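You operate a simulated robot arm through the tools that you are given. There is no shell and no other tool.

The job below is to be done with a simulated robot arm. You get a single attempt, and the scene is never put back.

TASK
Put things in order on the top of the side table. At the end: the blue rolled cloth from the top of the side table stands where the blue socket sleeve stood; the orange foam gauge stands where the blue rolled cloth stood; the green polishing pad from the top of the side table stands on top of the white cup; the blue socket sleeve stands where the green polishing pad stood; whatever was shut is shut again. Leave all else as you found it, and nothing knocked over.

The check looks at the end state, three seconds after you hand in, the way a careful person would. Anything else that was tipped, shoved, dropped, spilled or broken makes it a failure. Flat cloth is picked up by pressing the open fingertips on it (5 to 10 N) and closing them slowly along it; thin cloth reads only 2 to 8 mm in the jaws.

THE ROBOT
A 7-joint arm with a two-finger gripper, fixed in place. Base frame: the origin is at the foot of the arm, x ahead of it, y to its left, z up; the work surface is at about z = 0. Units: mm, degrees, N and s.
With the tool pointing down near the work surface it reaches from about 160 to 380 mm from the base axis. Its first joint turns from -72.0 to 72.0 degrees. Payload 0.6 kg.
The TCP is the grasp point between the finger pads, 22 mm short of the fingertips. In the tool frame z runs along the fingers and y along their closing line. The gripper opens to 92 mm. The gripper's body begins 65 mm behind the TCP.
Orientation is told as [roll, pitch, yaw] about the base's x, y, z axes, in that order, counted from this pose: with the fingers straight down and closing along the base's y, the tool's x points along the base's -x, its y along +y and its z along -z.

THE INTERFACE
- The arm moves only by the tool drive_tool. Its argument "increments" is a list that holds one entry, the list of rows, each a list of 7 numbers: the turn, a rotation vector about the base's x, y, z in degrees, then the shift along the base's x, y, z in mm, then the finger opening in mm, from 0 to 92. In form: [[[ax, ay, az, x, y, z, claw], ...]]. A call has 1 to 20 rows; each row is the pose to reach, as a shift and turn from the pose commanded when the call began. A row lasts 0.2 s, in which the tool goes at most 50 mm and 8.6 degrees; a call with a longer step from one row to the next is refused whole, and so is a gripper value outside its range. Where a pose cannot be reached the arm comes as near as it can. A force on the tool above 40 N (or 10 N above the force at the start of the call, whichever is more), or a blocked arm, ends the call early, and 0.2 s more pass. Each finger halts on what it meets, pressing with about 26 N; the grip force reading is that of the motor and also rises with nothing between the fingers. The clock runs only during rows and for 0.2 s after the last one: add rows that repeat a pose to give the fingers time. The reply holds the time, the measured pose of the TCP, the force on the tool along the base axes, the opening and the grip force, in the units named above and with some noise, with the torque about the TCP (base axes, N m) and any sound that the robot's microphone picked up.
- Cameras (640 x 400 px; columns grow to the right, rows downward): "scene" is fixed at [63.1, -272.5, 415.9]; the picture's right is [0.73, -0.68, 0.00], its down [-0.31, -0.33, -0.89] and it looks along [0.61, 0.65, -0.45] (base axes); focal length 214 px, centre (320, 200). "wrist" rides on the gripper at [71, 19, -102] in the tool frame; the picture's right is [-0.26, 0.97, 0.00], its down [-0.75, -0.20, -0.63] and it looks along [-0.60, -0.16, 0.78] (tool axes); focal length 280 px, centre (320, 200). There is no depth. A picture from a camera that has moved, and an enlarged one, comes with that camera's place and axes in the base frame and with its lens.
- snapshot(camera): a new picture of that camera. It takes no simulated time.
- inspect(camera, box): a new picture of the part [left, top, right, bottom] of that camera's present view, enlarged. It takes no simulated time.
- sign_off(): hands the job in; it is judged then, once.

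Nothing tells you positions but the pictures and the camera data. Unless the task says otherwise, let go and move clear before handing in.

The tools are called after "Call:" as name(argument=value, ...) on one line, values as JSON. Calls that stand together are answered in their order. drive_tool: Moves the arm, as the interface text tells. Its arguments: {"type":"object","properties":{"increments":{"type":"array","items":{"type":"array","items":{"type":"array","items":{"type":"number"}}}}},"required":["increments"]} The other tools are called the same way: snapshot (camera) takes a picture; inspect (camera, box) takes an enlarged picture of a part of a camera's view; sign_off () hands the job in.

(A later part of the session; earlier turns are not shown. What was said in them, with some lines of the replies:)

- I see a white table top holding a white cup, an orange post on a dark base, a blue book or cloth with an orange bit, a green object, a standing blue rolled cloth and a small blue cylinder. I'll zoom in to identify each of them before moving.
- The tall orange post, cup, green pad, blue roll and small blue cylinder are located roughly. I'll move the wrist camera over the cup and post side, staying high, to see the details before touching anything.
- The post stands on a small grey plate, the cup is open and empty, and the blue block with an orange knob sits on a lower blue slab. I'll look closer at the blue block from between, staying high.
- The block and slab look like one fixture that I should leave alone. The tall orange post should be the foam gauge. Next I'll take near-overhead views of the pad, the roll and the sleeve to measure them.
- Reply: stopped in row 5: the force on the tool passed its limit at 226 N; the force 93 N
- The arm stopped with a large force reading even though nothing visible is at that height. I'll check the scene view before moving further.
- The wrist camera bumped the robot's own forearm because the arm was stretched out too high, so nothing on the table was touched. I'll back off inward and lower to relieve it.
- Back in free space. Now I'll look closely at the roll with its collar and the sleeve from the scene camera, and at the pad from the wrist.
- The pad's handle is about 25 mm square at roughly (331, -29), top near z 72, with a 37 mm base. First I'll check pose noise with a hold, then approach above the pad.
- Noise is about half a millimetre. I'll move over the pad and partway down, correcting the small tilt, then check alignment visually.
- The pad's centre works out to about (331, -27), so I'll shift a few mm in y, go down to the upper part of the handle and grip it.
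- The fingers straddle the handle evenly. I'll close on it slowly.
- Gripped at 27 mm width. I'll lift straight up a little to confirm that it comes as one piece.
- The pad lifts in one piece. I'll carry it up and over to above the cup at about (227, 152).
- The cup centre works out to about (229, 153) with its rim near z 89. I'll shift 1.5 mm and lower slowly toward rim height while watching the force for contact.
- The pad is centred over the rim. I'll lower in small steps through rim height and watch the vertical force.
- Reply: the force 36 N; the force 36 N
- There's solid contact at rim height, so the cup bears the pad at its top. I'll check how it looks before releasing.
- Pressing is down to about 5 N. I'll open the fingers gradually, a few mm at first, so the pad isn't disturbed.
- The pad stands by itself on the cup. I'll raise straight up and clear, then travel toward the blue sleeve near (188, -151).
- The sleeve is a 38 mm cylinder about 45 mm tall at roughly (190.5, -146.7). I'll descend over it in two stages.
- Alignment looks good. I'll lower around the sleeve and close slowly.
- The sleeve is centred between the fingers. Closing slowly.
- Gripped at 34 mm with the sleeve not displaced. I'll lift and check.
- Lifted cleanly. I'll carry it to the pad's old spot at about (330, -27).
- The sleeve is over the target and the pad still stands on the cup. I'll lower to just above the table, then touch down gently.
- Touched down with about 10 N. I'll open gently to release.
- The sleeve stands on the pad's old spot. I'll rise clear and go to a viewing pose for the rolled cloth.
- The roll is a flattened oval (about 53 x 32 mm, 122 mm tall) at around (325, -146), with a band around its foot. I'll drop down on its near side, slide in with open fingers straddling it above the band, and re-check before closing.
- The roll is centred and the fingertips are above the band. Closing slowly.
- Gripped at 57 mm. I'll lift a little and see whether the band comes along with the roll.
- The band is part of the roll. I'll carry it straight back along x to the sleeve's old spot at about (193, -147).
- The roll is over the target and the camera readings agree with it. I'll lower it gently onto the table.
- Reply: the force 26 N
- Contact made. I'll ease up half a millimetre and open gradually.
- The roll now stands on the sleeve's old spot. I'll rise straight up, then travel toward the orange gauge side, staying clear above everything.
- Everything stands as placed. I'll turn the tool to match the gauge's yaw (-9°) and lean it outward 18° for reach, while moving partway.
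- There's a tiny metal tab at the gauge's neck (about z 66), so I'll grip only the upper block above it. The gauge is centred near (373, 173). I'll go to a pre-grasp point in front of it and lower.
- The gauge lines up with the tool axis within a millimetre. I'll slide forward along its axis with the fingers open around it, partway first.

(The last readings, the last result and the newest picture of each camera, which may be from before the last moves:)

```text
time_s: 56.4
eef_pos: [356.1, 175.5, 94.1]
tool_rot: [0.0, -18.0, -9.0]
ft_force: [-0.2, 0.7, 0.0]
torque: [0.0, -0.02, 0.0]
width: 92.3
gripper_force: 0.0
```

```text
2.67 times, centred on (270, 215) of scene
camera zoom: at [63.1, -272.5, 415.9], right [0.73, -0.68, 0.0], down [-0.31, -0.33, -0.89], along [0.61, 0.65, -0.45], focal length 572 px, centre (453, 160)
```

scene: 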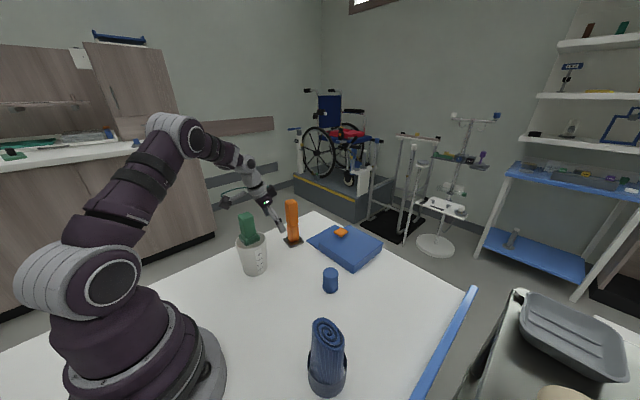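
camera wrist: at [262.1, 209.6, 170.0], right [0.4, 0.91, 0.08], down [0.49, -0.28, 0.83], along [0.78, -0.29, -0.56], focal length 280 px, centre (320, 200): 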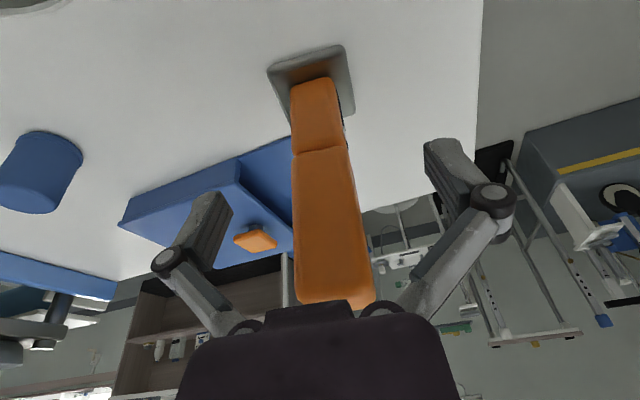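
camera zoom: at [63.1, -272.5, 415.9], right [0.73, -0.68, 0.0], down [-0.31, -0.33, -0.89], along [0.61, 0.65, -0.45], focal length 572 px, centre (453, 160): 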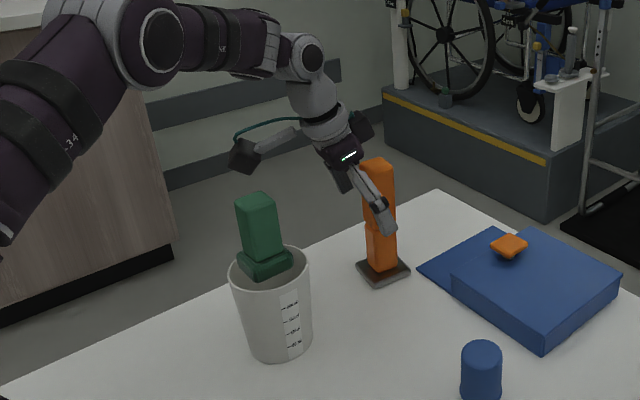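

Still aligned and well clear. I'll take the final 17 mm step in.

Call:
drive_tool(increments=[[[0, 0, 0, 8, -0.7, 0, 92], [0, 0, 0, 14, -1.2, 0, 92], [0, 0, 0, 17.5, -1.5, 0, 92], [0, 0, 0, 17.5, -1.5, 0, 92]]])

Call:
snapshot(camera="wrist")

Call:
inspect(camera="scene", box=[210, 140, 330, 290])

```text
time_s: 57.4
eef_pos: [373.0, 173.8, 93.9]
tool_rot: [0.1, -18.0, -8.9]
ft_force: [-0.4, 0.7, 0.3]
torque: [0.0, 0.02, -0.01]
width: 92.2
gripper_force: 0.1
```

```text
taken
camera wrist: at [279.7, 208.0, 170.2], right [0.4, 0.91, 0.08], down [0.49, -0.28, 0.83], along [0.78, -0.29, -0.56], focal length 280 px, centre (320, 200)
```

wrist: 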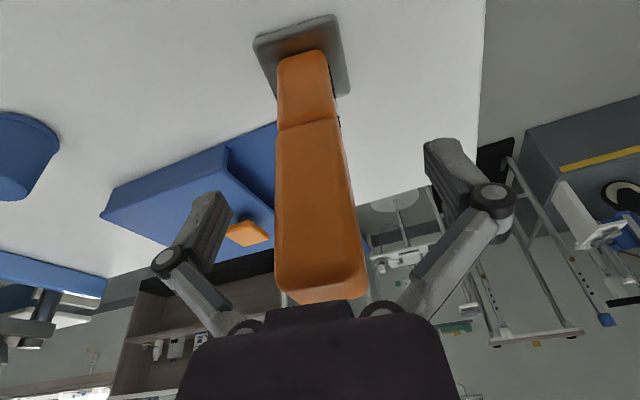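

```text
2.67 times, centred on (270, 215) of scene
camera zoom: at [63.1, -272.5, 415.9], right [0.73, -0.68, 0.0], down [-0.31, -0.33, -0.89], along [0.61, 0.65, -0.45], focal length 572 px, centre (453, 160)
```

zoom: 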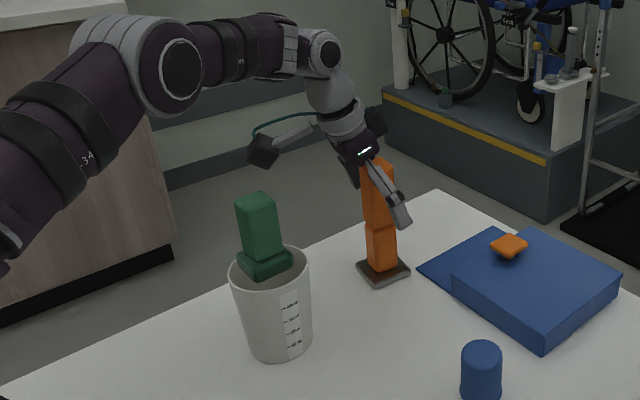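

Aligned. I'll close on the upper block slowly.

Call:
drive_tool(increments=[[[0, 0, 0, 0, 0, 0, 78], [0, 0, 0, 0, 0, 0, 64], [0, 0, 0, 0, 0, 0, 52], [0, 0, 0, 0, 0, 0, 44], [0, 0, 0, 0, 0, 0, 38], [0, 0, 0, 0, 0, 0, 34], [0, 0, 0, 0, 0, 0, 30], [0, 0, 0, 0, 0, 0, 26], [0, 0, 0, 0, 0, 0, 23], [0, 0, 0, 0, 0, 0, 23]]])

Call:
snapshot(camera="wrist")

Call:
inspect(camera="scene", box=[210, 140, 330, 290])

```text
time_s: 59.6
eef_pos: [371.8, 173.2, 93.4]
tool_rot: [-0.1, -17.9, -8.9]
ft_force: [-0.7, -1.8, 1.8]
torque: [-0.02, 0.04, 0.02]
width: 29.3
gripper_force: 25.8
```

```text
taken
camera wrist: at [279.6, 208.1, 170.3], right [0.4, 0.91, 0.08], down [0.49, -0.28, 0.83], along [0.78, -0.29, -0.56], focal length 280 px, centre (320, 200)
```

wrist: 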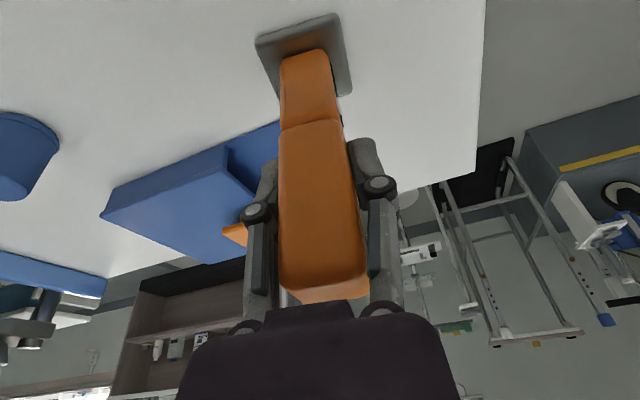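

```text
2.67 times, centred on (270, 215) of scene
camera zoom: at [63.1, -272.5, 415.9], right [0.73, -0.68, 0.0], down [-0.31, -0.33, -0.89], along [0.61, 0.65, -0.45], focal length 572 px, centre (453, 160)
```

zoom: 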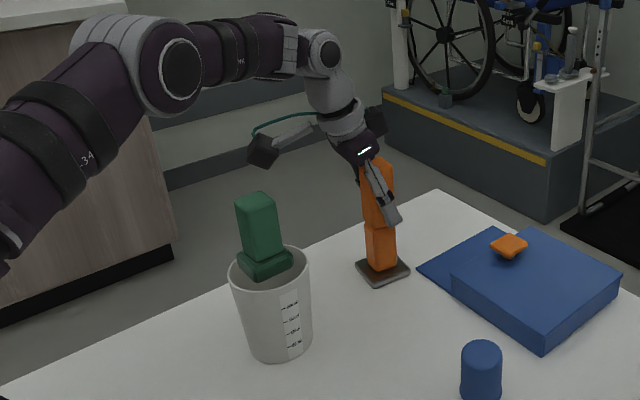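

Gripped at 29 mm with the post unmoved. I'll lift a little and check that the base plate comes along.

Call:
drive_tool(increments=[[[0, 0, 0, 0, 0, 2, 23], [0, 0, 0, 0, 0, 5, 23], [0, 0, 0, 0, 0, 9, 23], [0, 0, 0, 0, 0, 14, 23], [0, 0, 0, 0, 0, 14, 23]]])

Call:
inspect(camera="scene", box=[250, 180, 340, 260])

Call:
snapshot(camera="wrist")

```text
time_s: 60.8
eef_pos: [372.9, 174.5, 108.8]
tool_rot: [0.0, -17.9, -8.9]
ft_force: [-0.1, 0.1, -1.3]
torque: [0.01, 0.02, -0.01]
width: 29.6
gripper_force: 26.6
```

```text
5.00 times, centred on (295, 220) of scene
camera zoom: at [63.1, -272.5, 415.9], right [0.73, -0.68, 0.0], down [-0.31, -0.33, -0.89], along [0.61, 0.65, -0.45], focal length 1072 px, centre (445, 100)
```

zoom: 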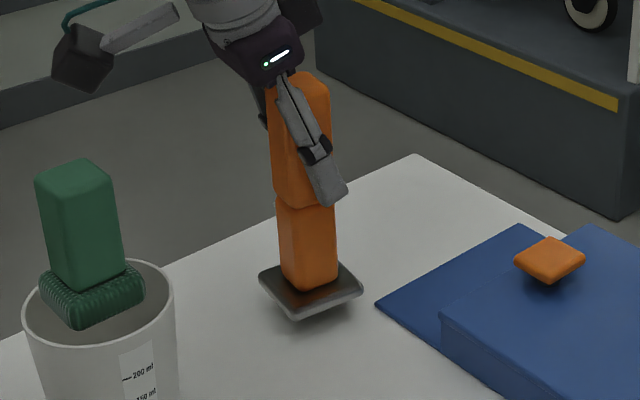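

```text
taken
camera wrist: at [279.4, 208.3, 184.3], right [0.4, 0.91, 0.08], down [0.49, -0.28, 0.83], along [0.78, -0.29, -0.56], focal length 280 px, centre (320, 200)
```

wrist: 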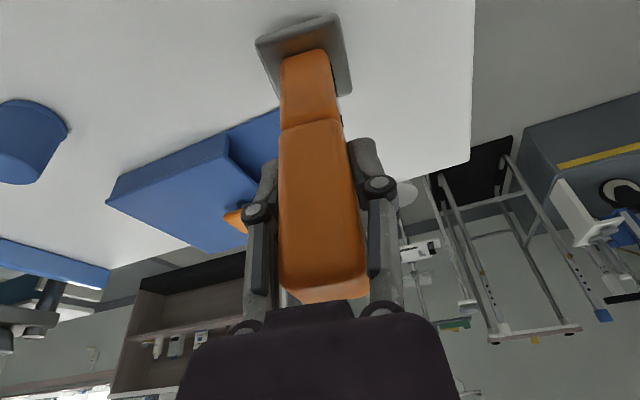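

The gauge lifts whole with its plate. I'll raise it above sleeve height and carry it across to the roll's old spot at about (327, -145).

Call:
drive_tool(increments=[[[0, 0, 0, 0, 0, 8, 23], [0, 0, 0, 0, 0, 20, 23], [0, 0, 0, -4, -5, 34, 23], [0, 0, 0, -9, -16, 48, 23], [0, 0, 0, -14, -34, 57, 23], [0, 0, 0, -18, -56, 57, 23], [0, 0, 0, -21, -80, 57, 23], [0, 0, 0, -24, -105, 57, 23], [0, 0, 0, -27, -130, 57, 23], [0, 0, 0, -30, -155, 57, 23], [0, 0, 0, -33, -180, 57, 23], [0, 0, 0, -36, -205, 57, 23], [0, 0, 0, -39, -230, 57, 23], [0, 0, 0, -42, -255, 57, 23], [0, 0, 0, -44, -278, 57, 23], [0, 0, 0, -46, -297, 57, 23], [0, 0, 0, -47, -311, 57, 23], [0, 0, 0, -47, -319.4, 55, 23], [0, 0, 0, -47, -319.4, 55, 23]]])

Call:
snapshot(camera="scene")

Call:
snapshot(camera="wrist")

```text
time_s: 64.8
eef_pos: [326.4, -144.7, 162.9]
tool_rot: [0.1, -18.0, -8.9]
ft_force: [-0.6, 0.1, -0.9]
torque: [-0.01, 0.0, 0.0]
width: 29.5
gripper_force: 25.8
```

```text
taken
```

scene: 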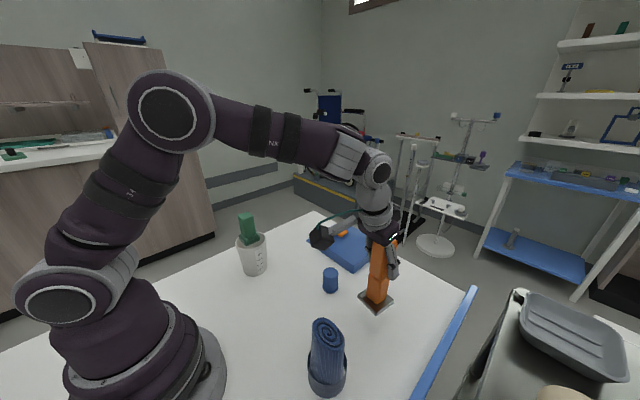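

```text
taken
camera wrist: at [232.9, -111.4, 239.1], right [0.4, 0.91, 0.08], down [0.49, -0.28, 0.83], along [0.78, -0.29, -0.56], focal length 280 px, centre (320, 200)
```

wrist: 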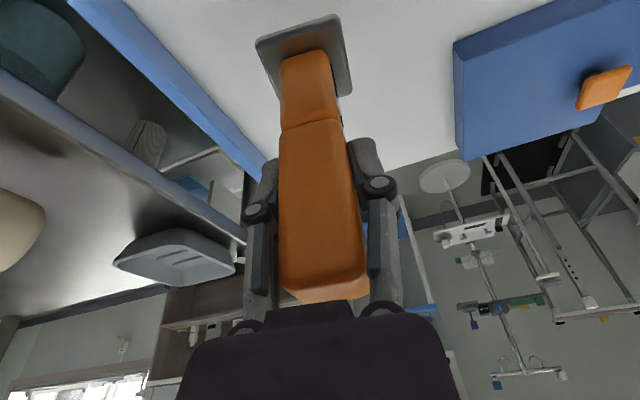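

Over the target and everything else stands. I'll lower slowly to just above the table.

Call:
drive_tool(increments=[[[0, 0, 0, -0.5, 0.2, -12, 23], [0, 0, 0, -0.5, 0.2, -26, 23], [0, 0, 0, -0.5, 0.2, -40, 23], [0, 0, 0, -0.5, 0.2, -52, 23], [0, 0, 0, -0.5, 0.2, -60, 23], [0, 0, 0, -0.5, 0.2, -65, 23], [0, 0, 0, -0.5, 0.2, -65, 23]]])

Call:
drive_tool(increments=[[[0, 0, 0, 0, 0, -1, 23], [0, 0, 0, 0, 0, -2, 23], [0, 0, 0, 0, 0, -2, 23]]])

```text
time_s: 66.4
eef_pos: [325.3, -145.3, 98.8]
tool_rot: [0.0, -18.0, -8.8]
ft_force: [-0.1, -0.9, -0.5]
torque: [-0.02, -0.02, 0.01]
width: 29.4
gripper_force: 25.8
```

```text
time_s: 67.2
eef_pos: [325.4, -145.3, 97.5]
tool_rot: [0.1, -18.0, -8.9]
ft_force: [0.4, -0.3, -1.0]
torque: [-0.01, 0.03, 0.0]
width: 29.2
gripper_force: 25.7
```

Call:
drive_tool(increments=[[[0, 0, 0, 0, 0, -1, 23], [0, 0, 0, 0, 0, -2, 23], [0, 0, 0, 0, 0, -2, 23]]])

Call:
inspect(camera="scene", box=[330, 220, 430, 340])

```text
time_s: 68.0
eef_pos: [326.4, -145.3, 93.4]
tool_rot: [0.1, -18.0, -8.8]
ft_force: [0.2, -0.4, -2.7]
torque: [-0.02, 0.0, 0.02]
width: 29.6
gripper_force: 25.9
```

```text
3.33 times, centred on (380, 280) of scene
camera zoom: at [63.1, -272.5, 415.9], right [0.73, -0.68, 0.0], down [-0.31, -0.33, -0.89], along [0.61, 0.65, -0.45], focal length 715 px, centre (120, -67)
```

zoom: 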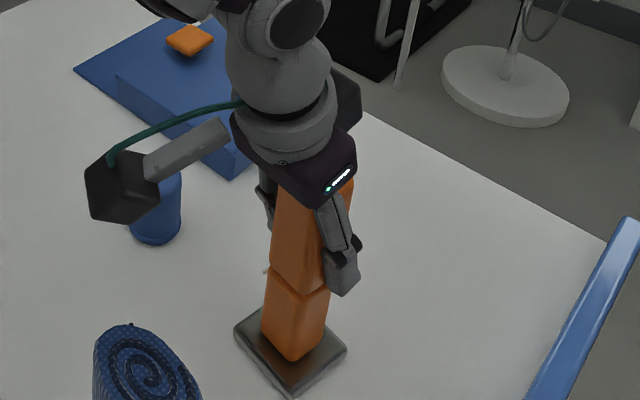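

Call:
drive_tool(increments=[[[0, 0, 0, 0, 0, -0.5, 23], [0, 0, 0, 0, 0, -1, 23], [0, 0, 0, 0, 0, -1, 23]]])

```text
time_s: 68.8
eef_pos: [325.5, -144.2, 94.1]
tool_rot: [0.0, -18.2, -8.9]
ft_force: [-4.0, 0.9, 19.7]
torque: [0.06, 0.05, 0.03]
width: 29.7
gripper_force: 25.8
```

Plate is on the table. I'll ease off slightly and release gradually.

Call:
drive_tool(increments=[[[0, 0, 0, 0, 0, 0.4, 24], [0, 0, 0, 0, 0, 0.5, 27], [0, 0, 0, 0, 0, 0.5, 29], [0, 0, 0, 0, 0, 0.5, 30], [0, 0, 0, 0, 0, 0.5, 32], [0, 0, 0, 0, 0, 0.5, 36], [0, 0, 0, 0, 0, 0.5, 44], [0, 0, 0, 0, 0, 0.5, 56], [0, 0, 0, 0, 0, 0.5, 70], [0, 0, 0, 0, 0, 0.5, 84], [0, 0, 0, 0, 0, 0.5, 88], [0, 0, 0, 0, 0, 0.5, 88]]])

Call:
snapshot(camera="wrist")

Call:
snapshot(camera="scene")

```text
time_s: 71.4
eef_pos: [325.6, -145.8, 93.8]
tool_rot: [0.1, -17.9, -8.9]
ft_force: [0.4, 0.3, 0.4]
torque: [-0.02, 0.02, 0.02]
width: 88.0
gripper_force: 0.0
```

```text
taken
camera wrist: at [232.1, -110.9, 169.8], right [0.4, 0.91, 0.08], down [0.49, -0.28, 0.83], along [0.78, -0.29, -0.56], focal length 280 px, centre (320, 200)
```

wrist: 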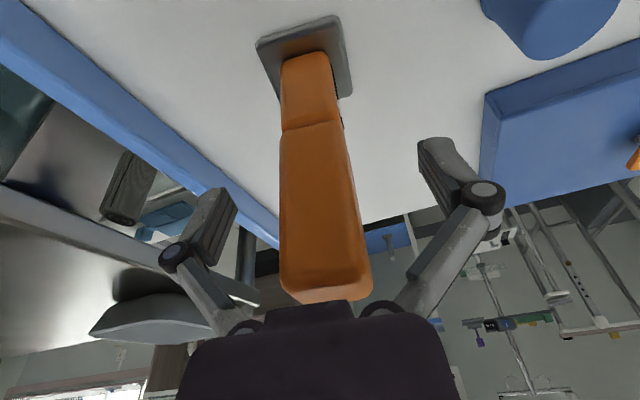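

```text
taken
```

scene: 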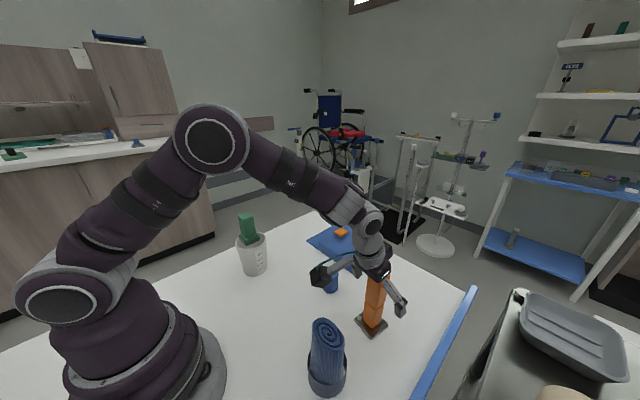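

Released and standing. I'll rise straight up past the gauge's top, then move inward and straighten the tool.

Call:
drive_tool(increments=[[[0, 0, 0, 0, 0, 8, 88], [0, 0, 0, 0, 0, 22, 88], [0, 0, 0, 0, 0, 42, 88], [0, 0, 0, 0, 0, 64, 88], [0, 0, 0, 0, 0, 86, 88], [0, 0, 0, -15, 8, 96, 88], [0.35, 4.5, 2.2, -35, 25, 105, 88], [0.7, 9, 4.5, -55, 50, 112, 88], [1.05, 13.5, 6.7, -75, 80, 118, 88], [1.41, 17.96, 8.92, -92, 110, 122, 88], [1.41, 17.96, 8.92, -105, 135, 125, 88], [1.41, 17.96, 8.92, -105, 135, 125, 88]]])

Call:
snapshot(camera="scene")

Call:
snapshot(camera="wrist")

```text
time_s: 74.0
eef_pos: [219.0, -10.4, 219.0]
tool_rot: [0.1, 0.1, 0.1]
ft_force: [0.0, -0.3, 0.1]
torque: [0.02, 0.01, -0.01]
width: 87.9
gripper_force: 0.0
```

```text
taken
```

scene: 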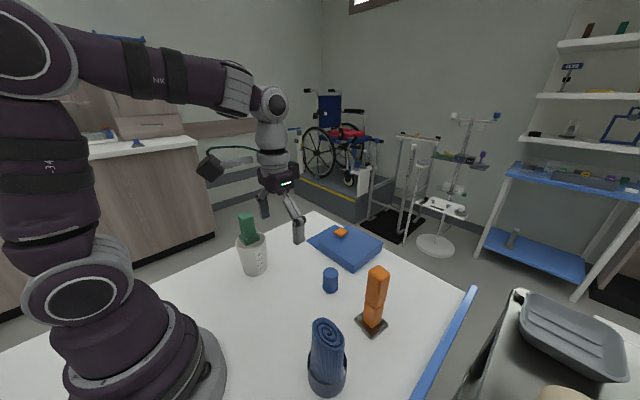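

```text
taken
camera wrist: at [150.0, 9.0, 320.9], right [0.26, 0.97, 0.0], down [0.75, -0.2, 0.62], along [0.6, -0.16, -0.78], focal length 280 px, centre (320, 200)
```

wrist: 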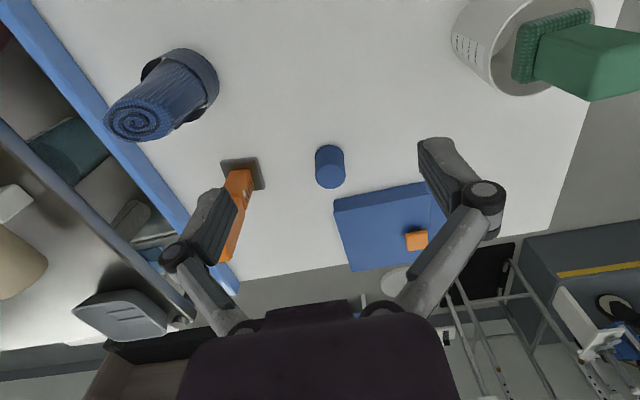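

All four items appear to stand in their new places. I'll zoom in to check each one's position and uprightness before handing in.

Call:
inspect(camera="scene", box=[290, 250, 410, 400])

Call:
inspect(camera="scene", box=[220, 200, 400, 310])

Call:
inspect(camera="wrist", box=[100, 40, 360, 200])

Call:
inspect(camera="wrist", box=[430, 0, 640, 120])

```text
2.67 times, centred on (350, 325) of scene
camera zoom: at [63.1, -272.5, 415.9], right [0.73, -0.68, 0.0], down [-0.31, -0.33, -0.89], along [0.61, 0.65, -0.45], focal length 572 px, centre (240, -133)
```

zoom: 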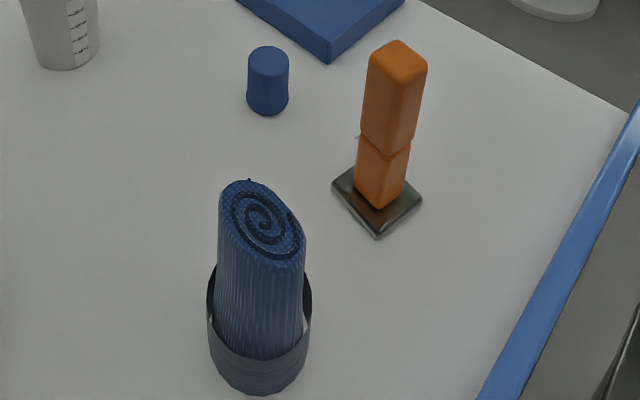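

```text
3.56 times, centred on (310, 255) of scene
camera zoom: at [63.1, -272.5, 415.9], right [0.73, -0.68, 0.0], down [-0.31, -0.33, -0.89], along [0.61, 0.65, -0.45], focal length 763 px, centre (356, 4)
```

zoom: 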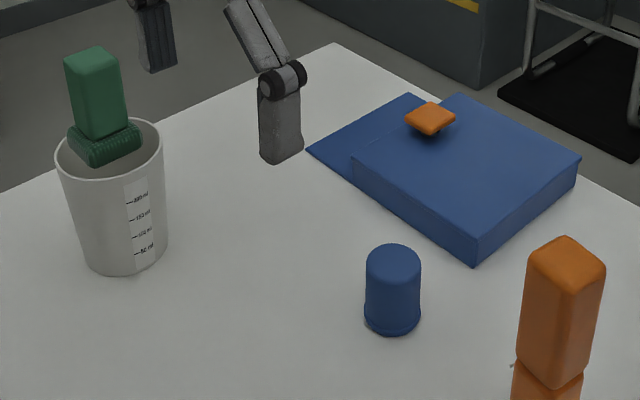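

```text
2.46 times, centred on (230, 120) of wrist
camera zoom: at [150.0, 9.0, 320.9], right [0.26, 0.97, 0.0], down [0.75, -0.2, 0.62], along [0.6, -0.16, -0.78], focal length 690 px, centre (542, 397)
```

zoom: 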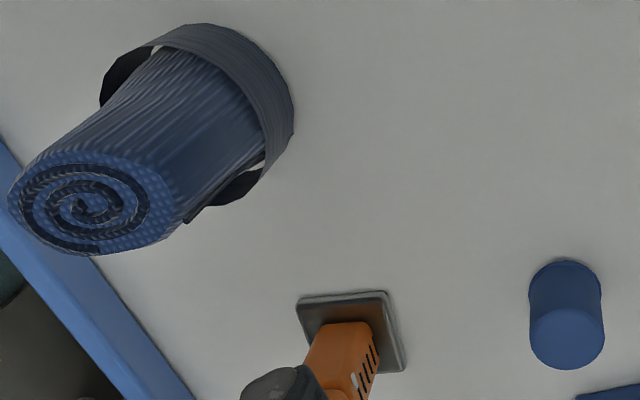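

```text
3.05 times, centred on (535, 60) of wrist
camera zoom: at [150.0, 9.0, 320.9], right [0.26, 0.97, 0.0], down [0.75, -0.2, 0.62], along [0.6, -0.16, -0.78], focal length 854 px, centre (-335, 627)
```

zoom: 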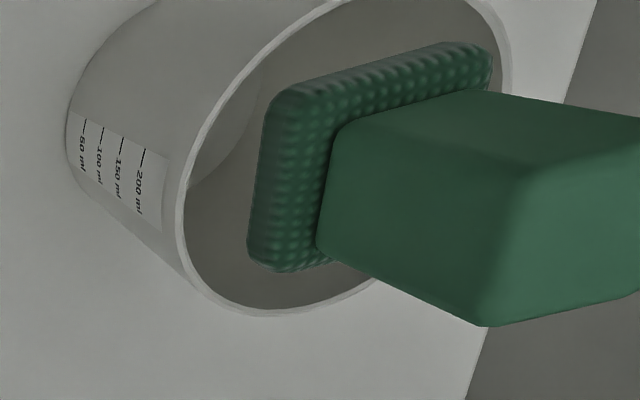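

Call:
inspect(camera="scene", box=[225, 220, 285, 285])

Call:
inspect(camera="scene", box=[220, 180, 420, 305])

```text
6.15 times, centred on (255, 252) of scene
camera zoom: at [63.1, -272.5, 415.9], right [0.73, -0.68, 0.0], down [-0.31, -0.33, -0.89], along [0.61, 0.65, -0.45], focal length 1320 px, centre (720, -123)
```

zoom: 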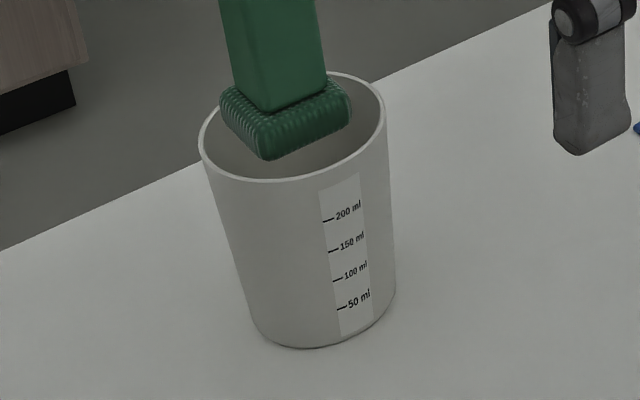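

```text
3.20 times, centred on (320, 242) of scene
camera zoom: at [63.1, -272.5, 415.9], right [0.73, -0.68, 0.0], down [-0.31, -0.33, -0.89], along [0.61, 0.65, -0.45], focal length 686 px, centre (320, 64)
```

zoom: 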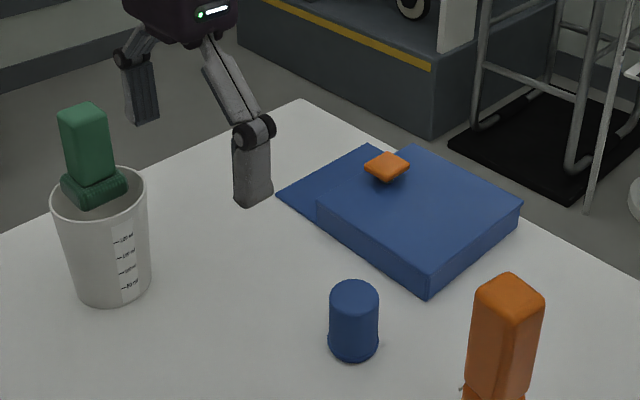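

The cup and the blue block are where they were. The pad stands on the cup, the sleeve on the pad's old spot, the roll on the sleeve's old spot, and the gauge on the roll's old spot within a few mm. The gripper is empty and clear, so I'm handing in.

Call:
sign_off()

```text
The job is handed in.
```

I moved all four things to their new places on the side table and handed the job in. The last pictures show every one of them upright.

- **Green polishing pad:** it stands on top of the white cup, roughly centred. The cup looks open, but it held the pad at rim height and has not moved.
- **Blue socket sleeve:** it stands where the pad stood, within about 1 mm.
- **Blue rolled cloth:** it stands where the sleeve stood, about 2–3 mm off. The band around its foot came along with it.
- **Orange foam gauge:** it stands where the cloth stood, within about 1 mm. I took the tall orange post on the metal plate to be the gauge; the tick marks on its side support that.

I left the blue block with the orange knob alone, and it looks unchanged. Nothing was opened, so nothing needed shutting again.

Early on, the wrist camera bumped the robot's own forearm when the arm was stretched too far while raised. Nothing on the table was touched.
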